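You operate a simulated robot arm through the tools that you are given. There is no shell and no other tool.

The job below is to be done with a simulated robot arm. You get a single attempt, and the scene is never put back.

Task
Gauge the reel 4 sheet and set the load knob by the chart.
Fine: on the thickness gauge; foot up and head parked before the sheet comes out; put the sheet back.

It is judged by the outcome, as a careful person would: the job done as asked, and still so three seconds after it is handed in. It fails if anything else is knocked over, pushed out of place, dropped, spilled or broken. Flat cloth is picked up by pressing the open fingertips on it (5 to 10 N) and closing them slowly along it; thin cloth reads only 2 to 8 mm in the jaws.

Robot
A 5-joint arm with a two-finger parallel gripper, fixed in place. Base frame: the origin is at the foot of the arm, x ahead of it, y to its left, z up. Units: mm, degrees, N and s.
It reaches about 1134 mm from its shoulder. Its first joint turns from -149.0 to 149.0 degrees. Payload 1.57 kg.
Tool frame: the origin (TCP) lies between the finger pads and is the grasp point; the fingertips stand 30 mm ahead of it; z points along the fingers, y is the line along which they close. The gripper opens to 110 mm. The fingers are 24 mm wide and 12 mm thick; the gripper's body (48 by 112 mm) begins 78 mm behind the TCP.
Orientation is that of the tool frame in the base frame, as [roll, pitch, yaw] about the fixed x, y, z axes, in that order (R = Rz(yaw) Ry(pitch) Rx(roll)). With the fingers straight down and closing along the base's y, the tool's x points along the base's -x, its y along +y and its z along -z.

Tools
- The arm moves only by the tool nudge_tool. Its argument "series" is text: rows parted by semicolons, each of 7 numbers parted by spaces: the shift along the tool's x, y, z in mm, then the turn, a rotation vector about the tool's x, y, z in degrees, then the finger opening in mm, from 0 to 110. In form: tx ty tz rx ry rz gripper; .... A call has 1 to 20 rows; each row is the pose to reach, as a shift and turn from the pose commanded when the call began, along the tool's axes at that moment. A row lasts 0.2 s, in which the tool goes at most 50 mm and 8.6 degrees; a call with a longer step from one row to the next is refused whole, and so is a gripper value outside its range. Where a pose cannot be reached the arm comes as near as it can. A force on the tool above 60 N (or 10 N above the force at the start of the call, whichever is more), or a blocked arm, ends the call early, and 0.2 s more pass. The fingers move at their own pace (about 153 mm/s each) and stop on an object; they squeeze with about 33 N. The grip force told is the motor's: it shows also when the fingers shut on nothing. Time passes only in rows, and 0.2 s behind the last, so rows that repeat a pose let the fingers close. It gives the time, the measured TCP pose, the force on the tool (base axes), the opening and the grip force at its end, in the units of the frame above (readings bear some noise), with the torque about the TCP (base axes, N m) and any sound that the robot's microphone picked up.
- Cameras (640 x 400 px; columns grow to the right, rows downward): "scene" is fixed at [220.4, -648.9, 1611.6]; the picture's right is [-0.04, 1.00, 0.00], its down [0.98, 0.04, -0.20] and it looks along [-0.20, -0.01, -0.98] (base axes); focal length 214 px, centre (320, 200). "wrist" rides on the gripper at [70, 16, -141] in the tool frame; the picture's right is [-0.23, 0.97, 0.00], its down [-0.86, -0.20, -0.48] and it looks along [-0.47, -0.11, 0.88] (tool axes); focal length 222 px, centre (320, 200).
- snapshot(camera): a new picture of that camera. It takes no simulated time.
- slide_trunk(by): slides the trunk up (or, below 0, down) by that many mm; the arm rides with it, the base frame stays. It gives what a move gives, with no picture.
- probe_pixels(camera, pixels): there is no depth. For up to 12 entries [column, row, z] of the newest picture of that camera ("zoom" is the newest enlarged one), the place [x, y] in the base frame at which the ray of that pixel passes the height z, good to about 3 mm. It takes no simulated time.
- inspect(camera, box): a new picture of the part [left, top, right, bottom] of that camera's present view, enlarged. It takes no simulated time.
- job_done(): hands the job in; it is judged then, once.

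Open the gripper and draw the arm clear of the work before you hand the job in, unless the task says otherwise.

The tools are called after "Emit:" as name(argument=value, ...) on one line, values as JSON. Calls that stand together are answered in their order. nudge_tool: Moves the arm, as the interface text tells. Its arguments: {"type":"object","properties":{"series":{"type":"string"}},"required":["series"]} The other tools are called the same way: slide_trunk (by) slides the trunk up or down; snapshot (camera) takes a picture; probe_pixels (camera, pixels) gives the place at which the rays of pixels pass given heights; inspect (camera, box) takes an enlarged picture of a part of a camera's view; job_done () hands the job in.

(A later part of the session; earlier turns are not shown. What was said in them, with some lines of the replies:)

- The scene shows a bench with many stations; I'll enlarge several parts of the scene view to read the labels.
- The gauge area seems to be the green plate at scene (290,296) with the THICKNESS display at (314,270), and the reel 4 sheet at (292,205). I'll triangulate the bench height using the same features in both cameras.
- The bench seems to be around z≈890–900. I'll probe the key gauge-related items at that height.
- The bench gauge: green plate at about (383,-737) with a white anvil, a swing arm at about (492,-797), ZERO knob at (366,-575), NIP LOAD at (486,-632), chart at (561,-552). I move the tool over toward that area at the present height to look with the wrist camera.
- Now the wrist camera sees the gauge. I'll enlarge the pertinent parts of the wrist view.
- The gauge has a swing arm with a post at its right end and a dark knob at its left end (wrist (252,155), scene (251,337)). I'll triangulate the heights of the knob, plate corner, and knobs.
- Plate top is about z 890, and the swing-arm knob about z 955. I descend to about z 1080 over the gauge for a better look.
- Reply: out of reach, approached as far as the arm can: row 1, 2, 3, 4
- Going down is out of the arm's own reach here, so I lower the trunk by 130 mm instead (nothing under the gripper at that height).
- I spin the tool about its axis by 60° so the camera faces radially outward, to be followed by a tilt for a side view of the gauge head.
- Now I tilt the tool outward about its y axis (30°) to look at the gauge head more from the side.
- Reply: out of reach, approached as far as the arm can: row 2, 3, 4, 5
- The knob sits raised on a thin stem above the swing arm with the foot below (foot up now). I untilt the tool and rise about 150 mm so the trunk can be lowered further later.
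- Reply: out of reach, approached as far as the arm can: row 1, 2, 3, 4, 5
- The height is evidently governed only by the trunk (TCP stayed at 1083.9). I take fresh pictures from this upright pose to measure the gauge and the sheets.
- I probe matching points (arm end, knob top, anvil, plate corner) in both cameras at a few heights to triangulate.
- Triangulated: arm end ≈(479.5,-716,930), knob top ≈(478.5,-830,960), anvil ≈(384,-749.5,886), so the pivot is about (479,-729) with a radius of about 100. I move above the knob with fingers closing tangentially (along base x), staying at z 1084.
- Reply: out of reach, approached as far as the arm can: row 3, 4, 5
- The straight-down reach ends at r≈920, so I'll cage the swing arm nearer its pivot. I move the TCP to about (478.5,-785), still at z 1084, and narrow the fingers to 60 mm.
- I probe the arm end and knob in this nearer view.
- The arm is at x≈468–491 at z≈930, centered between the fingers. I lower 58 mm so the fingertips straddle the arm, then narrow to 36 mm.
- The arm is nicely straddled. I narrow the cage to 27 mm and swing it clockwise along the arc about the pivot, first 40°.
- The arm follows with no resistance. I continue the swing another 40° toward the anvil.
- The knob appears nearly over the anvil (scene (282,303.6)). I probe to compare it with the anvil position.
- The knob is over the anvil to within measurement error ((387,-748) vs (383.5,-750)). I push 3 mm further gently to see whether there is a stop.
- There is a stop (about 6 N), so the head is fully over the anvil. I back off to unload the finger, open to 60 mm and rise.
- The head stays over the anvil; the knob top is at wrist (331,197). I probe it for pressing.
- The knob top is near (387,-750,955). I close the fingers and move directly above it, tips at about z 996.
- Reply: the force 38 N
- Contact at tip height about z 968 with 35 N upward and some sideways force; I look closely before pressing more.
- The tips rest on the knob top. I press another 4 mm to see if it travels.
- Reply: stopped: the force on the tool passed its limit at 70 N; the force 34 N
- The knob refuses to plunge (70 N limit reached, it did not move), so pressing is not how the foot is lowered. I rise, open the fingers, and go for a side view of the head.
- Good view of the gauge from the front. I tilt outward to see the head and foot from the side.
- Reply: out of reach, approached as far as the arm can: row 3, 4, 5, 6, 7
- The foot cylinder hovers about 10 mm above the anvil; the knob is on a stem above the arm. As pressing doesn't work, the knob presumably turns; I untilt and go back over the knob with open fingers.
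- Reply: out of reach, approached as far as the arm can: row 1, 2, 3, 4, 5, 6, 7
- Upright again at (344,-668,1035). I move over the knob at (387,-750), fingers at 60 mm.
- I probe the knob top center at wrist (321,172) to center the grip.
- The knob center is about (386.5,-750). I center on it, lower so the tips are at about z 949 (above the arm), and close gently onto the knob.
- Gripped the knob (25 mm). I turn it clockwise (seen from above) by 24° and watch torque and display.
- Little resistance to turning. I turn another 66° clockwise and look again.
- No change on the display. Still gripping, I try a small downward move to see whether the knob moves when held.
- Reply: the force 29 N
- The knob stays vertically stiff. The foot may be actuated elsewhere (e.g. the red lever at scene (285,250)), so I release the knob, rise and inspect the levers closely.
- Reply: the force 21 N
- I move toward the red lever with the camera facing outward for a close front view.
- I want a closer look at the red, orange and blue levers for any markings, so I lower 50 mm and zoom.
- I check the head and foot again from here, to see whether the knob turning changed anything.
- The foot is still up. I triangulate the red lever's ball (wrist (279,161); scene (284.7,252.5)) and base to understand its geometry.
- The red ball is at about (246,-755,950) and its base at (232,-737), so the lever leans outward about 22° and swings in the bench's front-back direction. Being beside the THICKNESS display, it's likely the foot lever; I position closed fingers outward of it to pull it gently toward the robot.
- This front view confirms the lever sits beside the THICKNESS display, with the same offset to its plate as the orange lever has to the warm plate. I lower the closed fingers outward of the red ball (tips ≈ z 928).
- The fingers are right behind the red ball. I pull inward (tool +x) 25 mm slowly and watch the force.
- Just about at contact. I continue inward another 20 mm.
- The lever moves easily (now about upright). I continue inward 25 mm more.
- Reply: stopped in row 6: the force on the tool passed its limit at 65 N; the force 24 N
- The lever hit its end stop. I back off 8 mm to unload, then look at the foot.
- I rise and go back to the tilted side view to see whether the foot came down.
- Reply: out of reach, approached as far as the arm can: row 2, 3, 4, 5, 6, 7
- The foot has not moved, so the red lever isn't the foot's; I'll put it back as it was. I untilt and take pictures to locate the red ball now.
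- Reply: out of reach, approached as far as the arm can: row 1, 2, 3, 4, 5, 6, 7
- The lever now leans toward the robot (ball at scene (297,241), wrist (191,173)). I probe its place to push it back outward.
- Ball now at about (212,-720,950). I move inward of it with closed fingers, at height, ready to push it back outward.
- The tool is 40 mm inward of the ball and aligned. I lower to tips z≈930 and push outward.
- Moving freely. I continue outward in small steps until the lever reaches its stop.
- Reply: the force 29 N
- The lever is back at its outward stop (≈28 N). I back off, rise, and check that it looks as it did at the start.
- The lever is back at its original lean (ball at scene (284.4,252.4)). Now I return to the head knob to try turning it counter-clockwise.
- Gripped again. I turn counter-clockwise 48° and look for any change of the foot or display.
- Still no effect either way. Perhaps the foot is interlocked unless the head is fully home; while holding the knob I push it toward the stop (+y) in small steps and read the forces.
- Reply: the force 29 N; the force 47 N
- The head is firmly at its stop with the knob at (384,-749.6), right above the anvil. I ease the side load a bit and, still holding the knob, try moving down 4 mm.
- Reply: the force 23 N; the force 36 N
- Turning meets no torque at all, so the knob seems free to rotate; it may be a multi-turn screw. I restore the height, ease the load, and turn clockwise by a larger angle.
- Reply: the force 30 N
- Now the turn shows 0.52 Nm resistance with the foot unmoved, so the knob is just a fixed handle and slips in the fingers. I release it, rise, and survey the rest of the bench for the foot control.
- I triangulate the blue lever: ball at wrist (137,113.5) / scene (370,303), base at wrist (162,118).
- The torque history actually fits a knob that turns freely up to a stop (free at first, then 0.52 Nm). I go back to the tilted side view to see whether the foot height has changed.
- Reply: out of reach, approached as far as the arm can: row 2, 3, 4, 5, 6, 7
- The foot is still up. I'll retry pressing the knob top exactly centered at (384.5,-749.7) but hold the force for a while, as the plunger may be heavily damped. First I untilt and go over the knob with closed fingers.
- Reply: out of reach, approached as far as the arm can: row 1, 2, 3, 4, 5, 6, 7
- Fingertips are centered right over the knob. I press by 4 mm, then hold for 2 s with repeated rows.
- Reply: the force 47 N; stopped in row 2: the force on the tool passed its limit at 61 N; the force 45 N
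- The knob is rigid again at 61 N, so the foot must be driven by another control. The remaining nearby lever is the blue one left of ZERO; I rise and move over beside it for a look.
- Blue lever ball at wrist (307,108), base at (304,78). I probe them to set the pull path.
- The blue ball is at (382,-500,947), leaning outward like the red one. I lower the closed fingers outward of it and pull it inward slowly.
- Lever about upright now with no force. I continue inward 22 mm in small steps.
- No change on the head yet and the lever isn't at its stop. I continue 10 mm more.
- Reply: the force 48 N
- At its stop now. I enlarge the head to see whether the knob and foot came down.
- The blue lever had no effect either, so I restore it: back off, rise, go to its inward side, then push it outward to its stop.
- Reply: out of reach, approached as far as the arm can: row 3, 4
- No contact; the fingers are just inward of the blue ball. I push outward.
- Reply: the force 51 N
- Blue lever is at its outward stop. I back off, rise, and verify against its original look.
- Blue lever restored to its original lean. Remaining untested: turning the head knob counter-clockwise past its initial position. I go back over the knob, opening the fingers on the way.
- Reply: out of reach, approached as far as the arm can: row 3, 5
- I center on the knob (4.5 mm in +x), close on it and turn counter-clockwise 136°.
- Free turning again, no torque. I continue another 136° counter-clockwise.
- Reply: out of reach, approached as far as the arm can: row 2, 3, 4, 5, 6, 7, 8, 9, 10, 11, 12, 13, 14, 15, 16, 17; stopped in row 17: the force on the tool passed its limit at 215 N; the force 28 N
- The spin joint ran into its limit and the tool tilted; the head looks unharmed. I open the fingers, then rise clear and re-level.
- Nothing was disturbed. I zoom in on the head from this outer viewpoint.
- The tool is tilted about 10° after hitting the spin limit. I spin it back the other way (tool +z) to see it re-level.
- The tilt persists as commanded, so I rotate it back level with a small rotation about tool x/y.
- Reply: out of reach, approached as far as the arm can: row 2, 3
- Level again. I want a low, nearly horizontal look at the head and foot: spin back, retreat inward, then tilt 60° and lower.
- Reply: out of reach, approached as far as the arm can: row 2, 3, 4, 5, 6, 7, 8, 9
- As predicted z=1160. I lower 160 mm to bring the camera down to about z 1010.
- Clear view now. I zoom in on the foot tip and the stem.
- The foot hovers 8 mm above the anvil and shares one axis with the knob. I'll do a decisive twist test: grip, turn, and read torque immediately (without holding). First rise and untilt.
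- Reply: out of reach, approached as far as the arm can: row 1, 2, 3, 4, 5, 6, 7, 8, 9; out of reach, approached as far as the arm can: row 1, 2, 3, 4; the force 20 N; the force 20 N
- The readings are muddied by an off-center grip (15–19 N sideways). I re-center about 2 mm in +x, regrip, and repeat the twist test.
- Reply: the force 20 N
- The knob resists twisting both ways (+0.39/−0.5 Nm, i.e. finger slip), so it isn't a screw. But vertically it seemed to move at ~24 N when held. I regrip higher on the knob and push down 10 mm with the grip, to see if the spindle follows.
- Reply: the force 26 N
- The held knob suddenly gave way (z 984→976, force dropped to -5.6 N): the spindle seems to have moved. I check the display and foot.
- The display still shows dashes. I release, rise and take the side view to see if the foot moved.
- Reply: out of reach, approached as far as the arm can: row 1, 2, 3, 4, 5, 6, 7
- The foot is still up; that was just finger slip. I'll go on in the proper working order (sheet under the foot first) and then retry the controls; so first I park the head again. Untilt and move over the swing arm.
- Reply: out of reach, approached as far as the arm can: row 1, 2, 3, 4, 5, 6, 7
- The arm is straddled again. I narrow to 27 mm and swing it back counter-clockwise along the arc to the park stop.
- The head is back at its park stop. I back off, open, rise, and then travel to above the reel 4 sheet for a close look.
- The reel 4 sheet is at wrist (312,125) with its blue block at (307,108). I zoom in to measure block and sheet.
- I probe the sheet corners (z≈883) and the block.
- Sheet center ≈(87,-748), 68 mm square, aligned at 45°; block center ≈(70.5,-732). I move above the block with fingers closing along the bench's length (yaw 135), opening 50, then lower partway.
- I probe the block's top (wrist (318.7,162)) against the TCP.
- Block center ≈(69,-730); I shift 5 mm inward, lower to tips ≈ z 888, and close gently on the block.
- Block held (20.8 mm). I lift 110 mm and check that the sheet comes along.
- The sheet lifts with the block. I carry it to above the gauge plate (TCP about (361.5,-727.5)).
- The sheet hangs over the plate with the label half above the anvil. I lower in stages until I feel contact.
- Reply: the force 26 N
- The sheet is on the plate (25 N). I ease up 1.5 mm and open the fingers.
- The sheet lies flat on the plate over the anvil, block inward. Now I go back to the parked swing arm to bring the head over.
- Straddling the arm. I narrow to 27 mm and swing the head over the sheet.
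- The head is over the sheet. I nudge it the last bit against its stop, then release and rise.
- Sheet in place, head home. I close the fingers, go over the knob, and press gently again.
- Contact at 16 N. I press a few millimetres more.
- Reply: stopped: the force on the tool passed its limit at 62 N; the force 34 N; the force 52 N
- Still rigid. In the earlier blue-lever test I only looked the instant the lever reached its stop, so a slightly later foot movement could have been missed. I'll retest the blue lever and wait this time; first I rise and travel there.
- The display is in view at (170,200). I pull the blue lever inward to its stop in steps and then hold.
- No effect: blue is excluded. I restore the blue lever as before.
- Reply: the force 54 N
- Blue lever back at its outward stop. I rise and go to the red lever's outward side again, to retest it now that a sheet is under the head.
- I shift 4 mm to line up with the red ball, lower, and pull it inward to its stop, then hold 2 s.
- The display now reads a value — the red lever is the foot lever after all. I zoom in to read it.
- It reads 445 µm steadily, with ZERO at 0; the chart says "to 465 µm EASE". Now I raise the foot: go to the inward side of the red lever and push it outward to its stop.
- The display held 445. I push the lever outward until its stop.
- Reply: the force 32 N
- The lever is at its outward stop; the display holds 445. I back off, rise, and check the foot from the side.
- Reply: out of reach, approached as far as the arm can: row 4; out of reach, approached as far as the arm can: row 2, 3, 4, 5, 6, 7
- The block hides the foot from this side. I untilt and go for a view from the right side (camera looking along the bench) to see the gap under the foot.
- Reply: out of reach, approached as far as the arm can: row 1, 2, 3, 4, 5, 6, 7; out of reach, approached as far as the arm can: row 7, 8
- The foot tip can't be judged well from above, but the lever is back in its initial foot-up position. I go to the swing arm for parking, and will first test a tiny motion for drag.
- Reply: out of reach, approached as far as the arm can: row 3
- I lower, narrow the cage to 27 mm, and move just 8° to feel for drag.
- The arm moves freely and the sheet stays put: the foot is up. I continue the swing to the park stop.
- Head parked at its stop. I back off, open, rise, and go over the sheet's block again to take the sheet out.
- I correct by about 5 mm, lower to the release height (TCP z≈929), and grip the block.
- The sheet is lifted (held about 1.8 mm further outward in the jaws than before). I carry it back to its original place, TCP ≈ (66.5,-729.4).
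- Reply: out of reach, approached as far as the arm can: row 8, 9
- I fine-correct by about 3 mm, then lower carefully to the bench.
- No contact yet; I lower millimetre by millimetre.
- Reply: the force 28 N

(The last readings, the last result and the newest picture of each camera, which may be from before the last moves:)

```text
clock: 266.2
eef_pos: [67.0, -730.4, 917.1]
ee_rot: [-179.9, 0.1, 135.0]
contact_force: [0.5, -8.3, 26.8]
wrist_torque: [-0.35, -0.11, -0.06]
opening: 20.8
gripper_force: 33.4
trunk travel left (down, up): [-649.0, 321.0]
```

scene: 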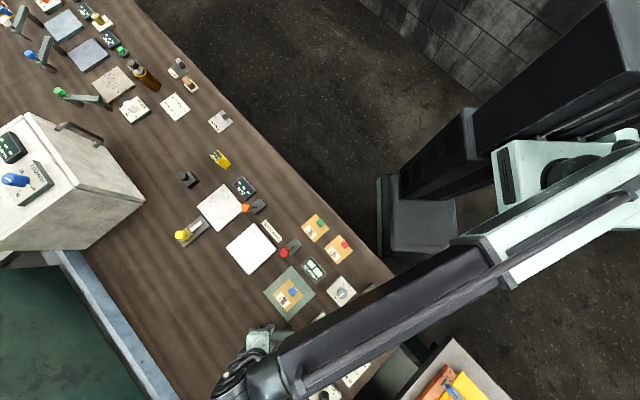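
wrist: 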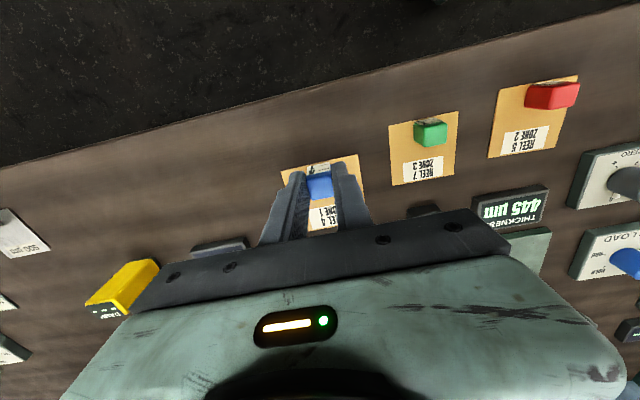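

The sheet is down on the bench. I ease up 1.5 mm, open, and rise to check its place.

Emit:
slide_trunk(by=1.5)

Emit:
nudge_tool(series="0 0 0 0 0 0 25; 0 0 0 0 0 0 32; 0 0 0 0 0 0 40; 0 0 0 0 0 0 46; 0 0 0 0 0 0 46")

Emit:
slide_trunk(by=130)

Emit:
nudge_tool(series="-14 2 0 0 0 0 60; -28 4 0 0 0 0 60; -40 6 0 0 0 0 60; -40 6 0 0 0 0 60")

Emit:
snapshot(camera="wrist")

Emit:
inspect(camera="wrist", box=[260, 70, 420, 190])

Emit:
snapshot(camera="scene")

Emit:
inspect(camera="scene", box=[230, 180, 390, 280])

```text
clock: 266.7
eef_pos: [67.1, -730.1, 916.7]
ee_rot: [179.9, -0.1, 134.9]
contact_force: [0.3, 0.4, 4.1]
wrist_torque: [0.06, 0.04, 0.01]
opening: 20.9
gripper_force: 33.1
trunk travel left (down, up): [-651.0, 319.0]
```

```text
clock: 267.9
eef_pos: [67.0, -731.4, 917.8]
ee_rot: [179.9, 0.0, 135.0]
contact_force: [0.1, 0.3, -0.5]
wrist_torque: [-0.02, 0.01, -0.01]
opening: 46.1
gripper_force: 0.0
trunk travel left (down, up): [-651.0, 319.0]
```

```text
clock: 269.4
eef_pos: [66.5, -730.9, 1047.6]
ee_rot: [-180.0, 0.0, 135.0]
contact_force: [-0.5, -0.3, 0.0]
wrist_torque: [0.01, 0.03, -0.01]
opening: 46.0
gripper_force: 0.0
trunk travel left (down, up): [-781.0, 189.0]
```

```text
clock: 270.4
eef_pos: [97.0, -755.5, 1048.1]
ee_rot: [180.0, 0.0, 135.0]
contact_force: [-0.2, -0.5, 0.8]
wrist_torque: [-0.03, 0.02, 0.02]
opening: 60.2
gripper_force: 0.0
trunk travel left (down, up): [-781.0, 189.0]
```

```text
taken
```

wrist: 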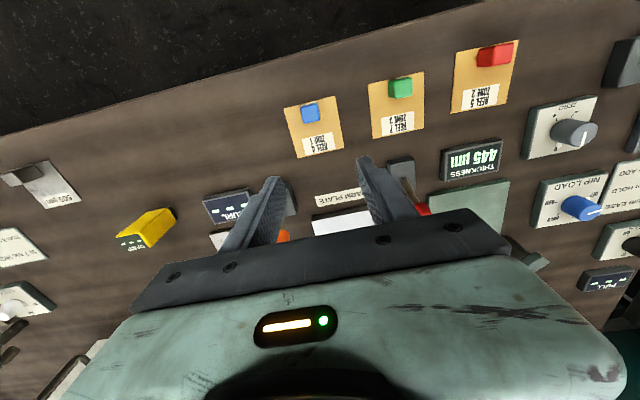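

```text
3.33 times, centred on (340, 130) of wrist
```

zoom: 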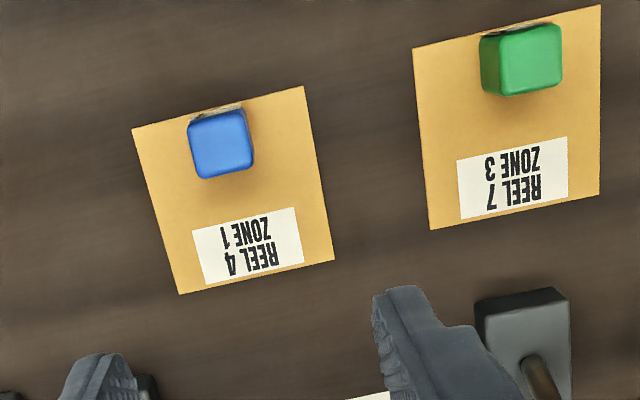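

```text
taken
```

scene: 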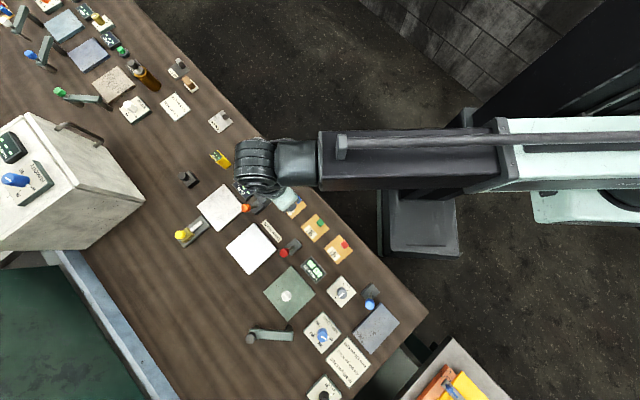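

```text
4.00 times, centred on (310, 230) of scene
```

zoom: 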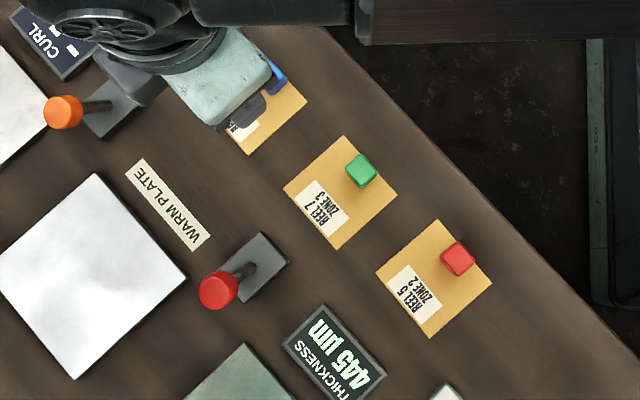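

The sheet is back exactly where it was (corners match). I look at where the 500 µm standard is, in case a check of the gauge is feasible.

Emit:
probe_pixels(camera="wrist", pixels=[[22, 175, 890], [55, 185, 880], [38, 162, 880], [80, 200, 880]])

Emit:
probe_pixels(camera="scene", pixels=[[223.75, 113.75, 890], [220.5, 121.25, 880], [322, 335, 885], [322, 337, 920]])

Emit:
inspect(camera="scene", box=[200, 100, 244, 135])

```text
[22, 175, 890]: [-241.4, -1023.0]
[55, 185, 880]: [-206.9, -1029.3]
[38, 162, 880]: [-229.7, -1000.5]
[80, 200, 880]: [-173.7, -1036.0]
```

```text
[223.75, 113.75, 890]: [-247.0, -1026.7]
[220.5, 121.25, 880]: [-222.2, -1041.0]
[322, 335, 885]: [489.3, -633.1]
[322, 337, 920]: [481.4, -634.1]
```

```text
11.43 times, centred on (222, 118) of scene
```

zoom: 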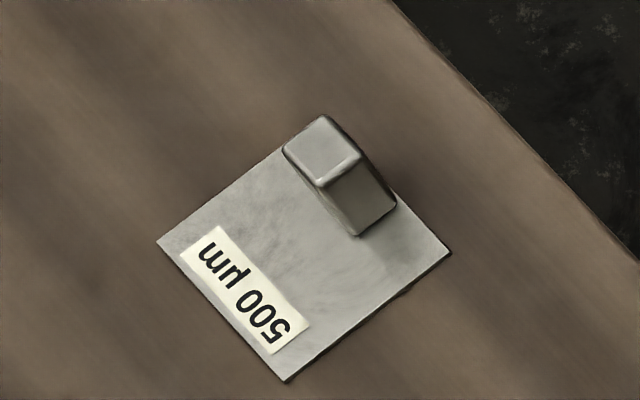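

The standard lies at r≈1054 mm turned 45°, out of upright reach, and the job doesn't ask for a check; ZERO stands at 0 and 445 is well inside the EASE band. I go on to the NIP LOAD knob and move above it for a close look.

Emit:
nudge_tool(series="-18 34 0 0 0 0 60; -36 69 0 0 0 0 60; -55 104 0 0 0 0 60; -73 138 0 0 0 0 60; -91 173 0 0 0 0 60; -109 207 0 0 0 0 60; -127 242 0 0 0 0 60; -146 276 0 0 0 0 60; -164 311 0 0 0 0 60; -182.1 345.4 0 0 0 0 60; -182.1 345.4 0 0 0 0 60")

Emit:
snapshot(camera="wrist")

Emit:
inspect(camera="wrist", box=[240, 80, 400, 200])

```text
clock: 272.9
eef_pos: [470.4, -638.3, 1047.0]
ee_rot: [-180.0, 0.0, 135.0]
contact_force: [-0.1, 0.1, -0.2]
wrist_torque: [0.03, 0.02, 0.0]
opening: 59.9
gripper_force: 0.0
trunk travel left (down, up): [-781.0, 189.0]
```

```text
taken
```

wrist: 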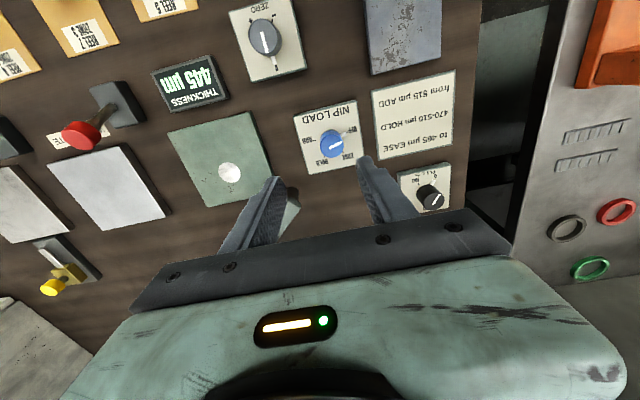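

```text
3.33 times, centred on (320, 140) of wrist
```

zoom: 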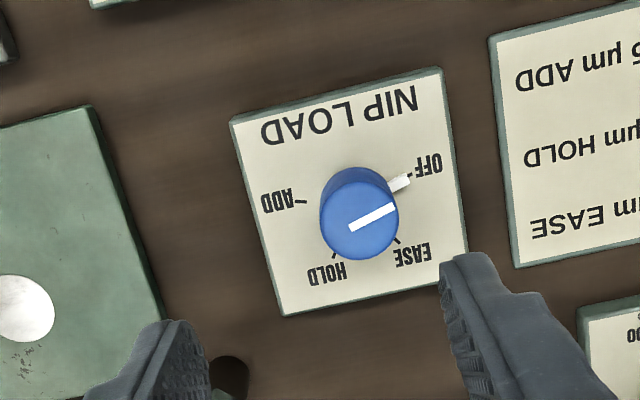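

I probe the panel's ticks, the pointer, and the knob top to get the angles.

Emit:
probe_pixels(camera="wrist", pixels=[[345, 134, 888], [343.2, 152, 888], [324.6, 156.5, 888], [314.1, 140.6, 888], [331.5, 145.4, 905], [331.5, 145.4, 915], [331.5, 145.4, 925], [293, 115.6, 888], [357, 100, 888], [364.5, 159, 888], [308.5, 174.5, 888]])

Emit:
inspect(camera="scene", box=[295, 310, 350, 360])

```text
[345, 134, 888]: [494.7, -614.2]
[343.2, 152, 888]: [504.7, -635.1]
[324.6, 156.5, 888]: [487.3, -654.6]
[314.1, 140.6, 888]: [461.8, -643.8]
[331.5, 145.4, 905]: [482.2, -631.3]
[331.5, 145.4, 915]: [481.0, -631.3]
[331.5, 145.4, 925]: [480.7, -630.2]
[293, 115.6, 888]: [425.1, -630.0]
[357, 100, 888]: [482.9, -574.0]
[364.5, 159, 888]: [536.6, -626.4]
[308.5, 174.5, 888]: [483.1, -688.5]
```

```text
8.00 times, centred on (322, 335) of scene
```

zoom: 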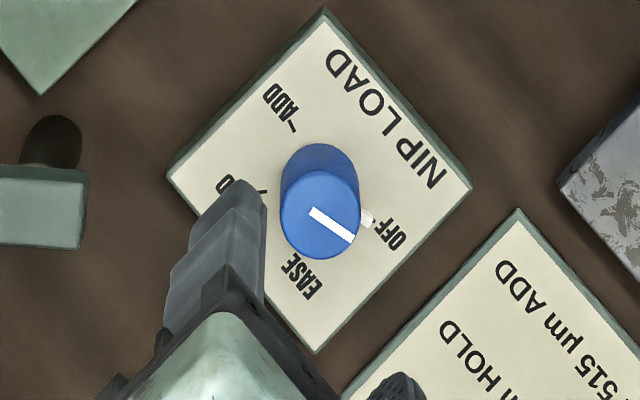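

Pointer stands at OFF (azimuth ≈53°), EASE at ≈−10…−13°, HOLD ≈−78°, ADD ≈−147°, so about 66° clockwise gets to EASE. I spin to yaw 233 (fingers perpendicular to the pointer) above the knob at (481.5,-631).

Emit:
nudge_tool(series="-1 3 0 0 0 -8 60; -2 6 0 0 0 -16 60; -2.7 9 0 0 0 -24 60; -2.7 13 0 0 0 -32 60; -2.7 13 0 0 0 -40 60; -2.7 13 0 0 0 -48 60; -2.7 13 0 0 0 -56 60; -2.7 13 0 0 0 -64 60; -2.7 13 0 0 0 -72 60; -2.7 13 0 0 0 -80 60; -2.7 13 0 0 0 -88 60; -2.7 13 0 0 0 -96 60; -2.7 13 0 0 0 -98 60; -2.7 13 0 0 0 -98 60")

Emit:
slide_trunk(by=-80)

Emit:
snapshot(camera="wrist")

Emit:
inspect(camera="wrist", box=[220, 60, 420, 220])

```text
clock: 275.9
eef_pos: [482.7, -633.3, 1047.3]
ee_rot: [-180.0, 0.0, -126.9]
contact_force: [0.4, 0.1, -0.1]
wrist_torque: [-0.02, 0.01, 0.01]
opening: 60.0
gripper_force: 0.0
trunk travel left (down, up): [-781.0, 189.0]
```

```text
clock: 277.0
eef_pos: [483.9, -632.6, 967.6]
ee_rot: [180.0, 0.0, -127.0]
contact_force: [0.8, -0.5, 0.2]
wrist_torque: [0.01, 0.03, 0.01]
opening: 60.0
gripper_force: 0.0
trunk travel left (down, up): [-701.0, 269.0]
```

```text
taken
```

wrist: 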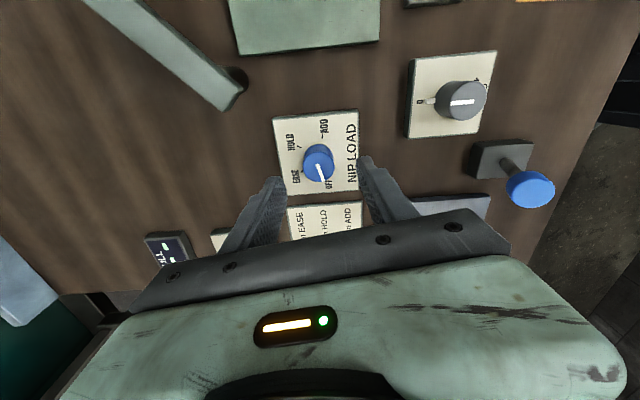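

```text
2.50 times, centred on (320, 140) of wrist
```

zoom: 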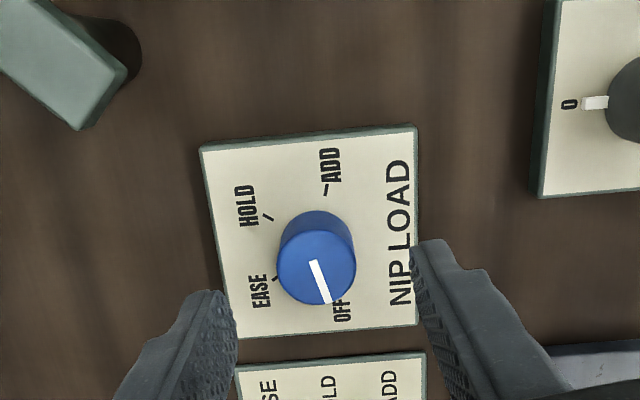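

I probe the knob's top again from this nearer view.

Emit:
probe_pixels(camera="wrist", pixels=[[318.4, 167.5, 905], [318.4, 167.5, 915], [318.4, 167.5, 925], [302, 171, 888], [299, 147, 888], [322.5, 135, 888]])

Emit:
probe_pixels(camera="scene", pixels=[[322, 337.5, 905], [322, 337.5, 915], [322, 337.5, 925]])

```text
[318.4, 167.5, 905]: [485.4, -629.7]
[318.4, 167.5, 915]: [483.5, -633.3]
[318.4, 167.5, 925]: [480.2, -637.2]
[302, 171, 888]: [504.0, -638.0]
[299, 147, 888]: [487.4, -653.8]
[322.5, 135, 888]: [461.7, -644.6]
```

```text
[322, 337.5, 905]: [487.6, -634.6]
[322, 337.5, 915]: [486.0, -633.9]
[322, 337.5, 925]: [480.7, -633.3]
```

Knob center ≈(484,-633), under the TCP; with this center the four marks are evenly spaced by 70°. I lower so tips are at about z 895, close on the knob.

Emit:
slide_trunk(by=-43)

Emit:
nudge_tool(series="0 0 0 0 0 0 45; 0 0 0 0 0 0 35; 0 0 0 0 0 0 25; 0 0 0 0 0 0 15; 0 0 0 0 0 0 15")

Emit:
inspect(camera="wrist", box=[220, 60, 420, 220])

```text
clock: 277.9
eef_pos: [484.1, -631.8, 925.0]
ee_rot: [-179.9, 0.1, -127.0]
contact_force: [0.2, 0.6, -1.1]
wrist_torque: [-0.01, 0.01, -0.02]
opening: 59.8
gripper_force: 0.1
trunk travel left (down, up): [-658.0, 312.0]
```

```text
clock: 279.1
eef_pos: [483.8, -632.9, 923.1]
ee_rot: [180.0, 0.0, -127.1]
contact_force: [12.0, -11.8, 10.3]
wrist_torque: [0.14, -0.14, -0.06]
opening: 29.4
gripper_force: 38.7
trunk travel left (down, up): [-658.0, 312.0]
```

```text
2.50 times, centred on (320, 140) of wrist
```

zoom: 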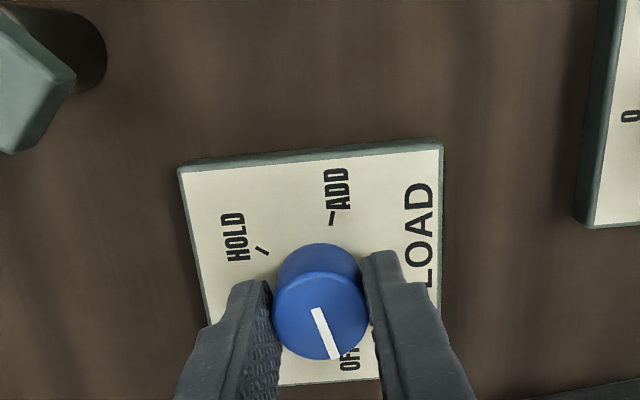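

Gripped (29.4 mm) with a slight side load. I shift 1 mm to relieve it and turn the knob 70° clockwise.

Emit:
nudge_tool(series="0 -1 0 0 0 0 15; 0 -1 0 0 0 8 15; 0 -1 0 0 0 16 15; 0 -1 0 0 0 24 15; 0 -1 0 0 0 32 15; 0 -1 0 0 0 40 15; 0 -1 0 0 0 48 15; 0 -1 0 0 0 56 15; 0 -1 0 0 0 64 15; 0 -1 0 0 0 70 15; 0 -1 0 0 0 70 15; 0 -1 0 0 0 70 15")

Emit:
snapshot(camera="wrist")

Emit:
inspect(camera="wrist", box=[220, 80, 420, 240])

```text
clock: 281.7
eef_pos: [484.2, -632.2, 924.1]
ee_rot: [180.0, -0.1, 163.0]
contact_force: [3.1, 2.5, -4.6]
wrist_torque: [-0.41, -0.31, 0.0]
opening: 29.3
gripper_force: 39.4
trunk travel left (down, up): [-658.0, 312.0]
```

```text
taken
```

wrist: 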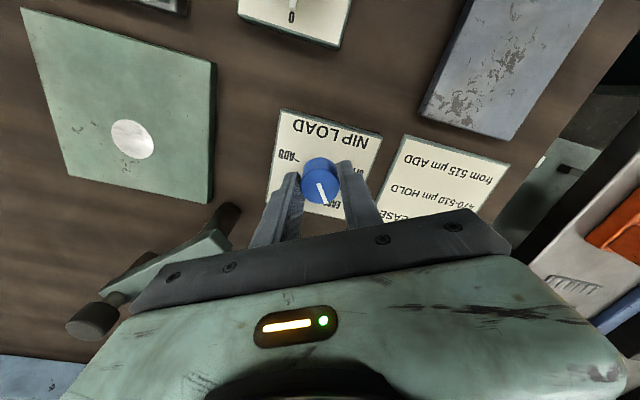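

```text
2.50 times, centred on (320, 160) of wrist
```

zoom: 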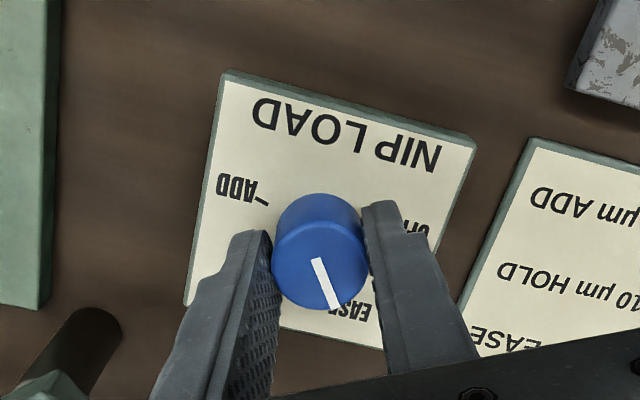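

The knob turned with the grip; its line now points to EASE. I open and rise to verify the pointer against the tick.

Emit:
nudge_tool(series="0 0 0 0 0 0 35; 0 0 0 0 0 0 45; 0 0 0 0 0 0 60; 0 0 0 0 0 0 60")

Emit:
slide_trunk(by=120)

Emit:
snapshot(camera="wrist")

Emit:
inspect(camera="wrist", box=[260, 100, 380, 200])

```text
clock: 282.7
eef_pos: [484.0, -633.0, 924.4]
ee_rot: [-180.0, 0.1, 163.0]
contact_force: [-0.7, -0.1, 0.1]
wrist_torque: [0.01, 0.02, -0.01]
opening: 60.0
gripper_force: 0.1
trunk travel left (down, up): [-658.0, 312.0]
```

```text
clock: 284.2
eef_pos: [485.0, -633.0, 1045.5]
ee_rot: [-179.9, 0.0, 163.0]
contact_force: [0.6, 0.1, -0.1]
wrist_torque: [0.02, 0.01, -0.01]
opening: 59.8
gripper_force: 0.0
trunk travel left (down, up): [-778.0, 192.0]
```

```text
taken
```

wrist: 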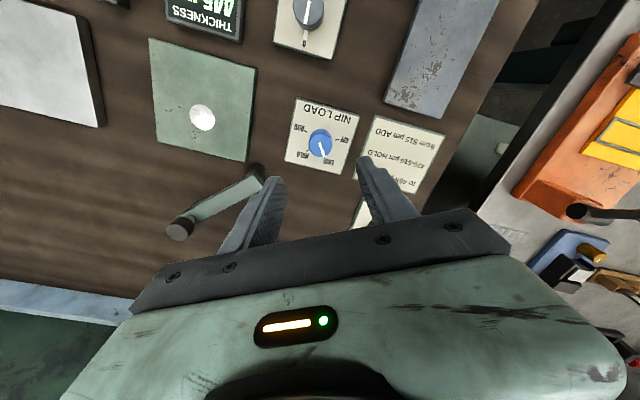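

```text
4.00 times, centred on (320, 150) of wrist
```

zoom: 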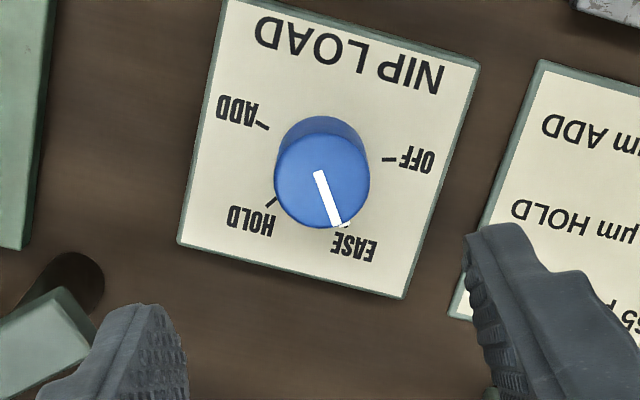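

The pointer covers the EASE tick. I raise the arm and draw it clear of the gauge to check everything with the scene camera.

Emit:
slide_trunk(by=150)

Emit:
nudge_tool(series="40.4 -13 0 0 0 0 80; 81 -26 0 0 0 0 100; 121 -39 0 0 0 0 110; 162 -52 0 0 0 0 110; 202 -65 0 0 0 0 110; 243 -78 0 0 0 0 110; 283 -92 0 0 0 0 110; 323 -105 0 0 0 0 110; 364 -118 0 0 0 0 110; 404.3 -130.8 0 0 0 0 110; 404.3 -130.8 0 0 0 0 110")

Emit:
snapshot(camera="scene")

Emit:
inspect(camera="scene", box=[297, 310, 347, 360])

Emit:
inspect(camera="scene", box=[230, 240, 350, 350])

```text
clock: 285.9
eef_pos: [483.7, -632.8, 1193.2]
ee_rot: [179.9, 0.0, 163.1]
contact_force: [-0.6, 0.0, -0.1]
wrist_torque: [0.03, -0.02, 0.01]
opening: 60.0
gripper_force: 0.0
trunk travel left (down, up): [-928.0, 42.0]
```

```text
clock: 288.3
eef_pos: [58.4, -642.9, 1193.7]
ee_rot: [-179.9, 0.0, 163.0]
contact_force: [-0.8, 0.6, 0.5]
wrist_torque: [0.02, 0.0, -0.02]
opening: 110.1
gripper_force: 0.0
trunk travel left (down, up): [-928.0, 42.0]
```

```text
taken
```

scene: 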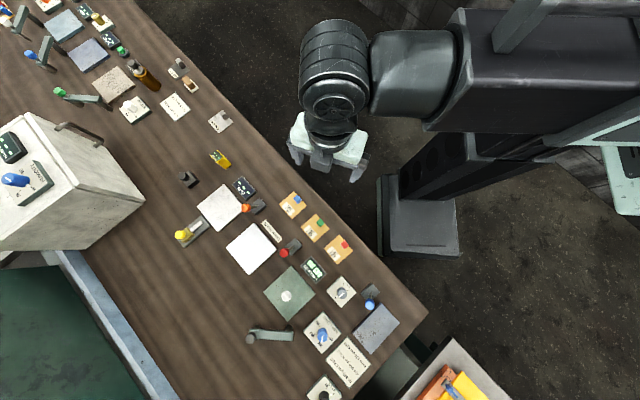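

```text
8.00 times, centred on (322, 335) of scene
```

zoom: 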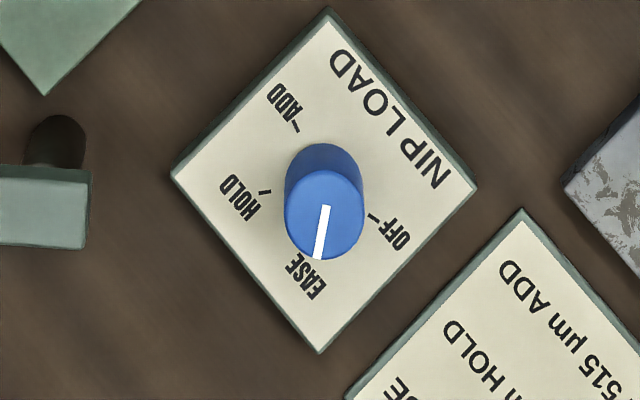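

```text
3.64 times, centred on (290, 295) of scene
```

zoom: 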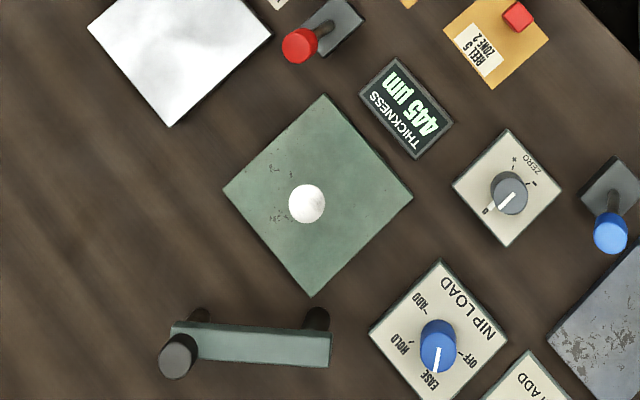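

Everything looks right: knob line at EASE, head parked at (251,338), levers at their original lean. I do a last check of the sheet's place against the first picture.

Emit:
inspect(camera="scene", box=[230, 180, 390, 280])

Emit:
inspect(camera="scene", box=[160, 140, 320, 240])

```text
4.00 times, centred on (310, 230) of scene
```

zoom: 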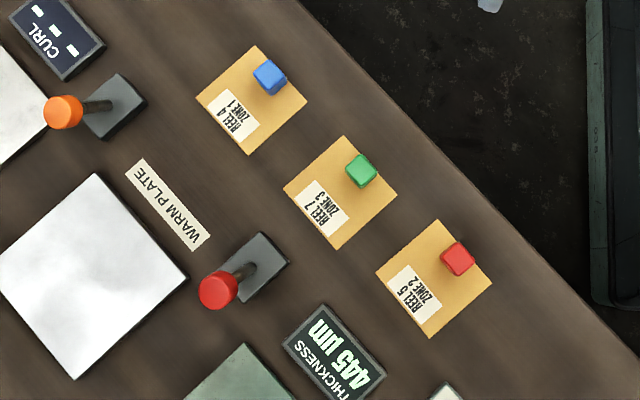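

```text
4.00 times, centred on (240, 190) of scene
```

zoom: 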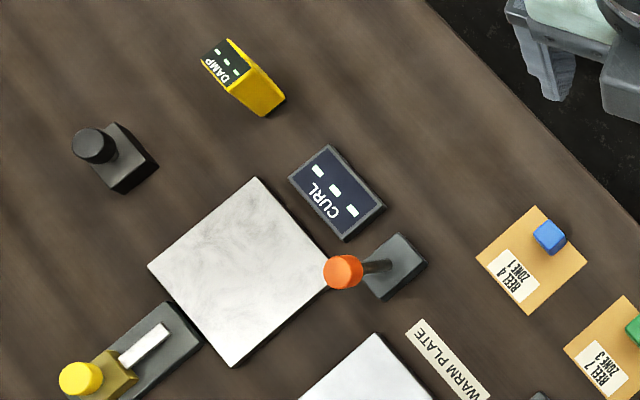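

The reel 4 sheet lies where it was, the head is parked with the foot lever back, NIP LOAD points to EASE for the 445 µm reading, and the arm is open and clear. I hand the job in.

Emit:
job_done()

```text
The job is handed in.
```

The reel 4 sheet gauged 445 µm. The chart says "to 465 µm EASE", so I turned the NIP LOAD knob from OFF to EASE.

- **Gauging:** I took the reading with the sheet on the anvil, the head over it and the foot down. The foot came up and the head was parked before I took the sheet out.
- **Sheet:** It is back in its original spot, matching the first pictures.
- **Calibration:** I did not check the gauge against the 500 µm standard. It lies beyond upright reach, and you hadn't asked for a check. The ZERO knob was at 0 and I left it there. If the gauge reads about 25 µm low or more, the setting would be wrong.
- **Other things I moved:**
  - The red lever beside the THICKNESS display works the foot, but it had shown nothing on the bare anvil.
  - While looking for the control I also pulled the blue lever twice. Both levers are back at their original stops.
  - I also pressed and twisted the knob on the gauge head several times, to about 70 N. One turn hit the arm's spin limit with a brief 215 N spike. I saw no damage afterwards.

The THICKNESS display still shows 445 µm; it showed dashes at the start.
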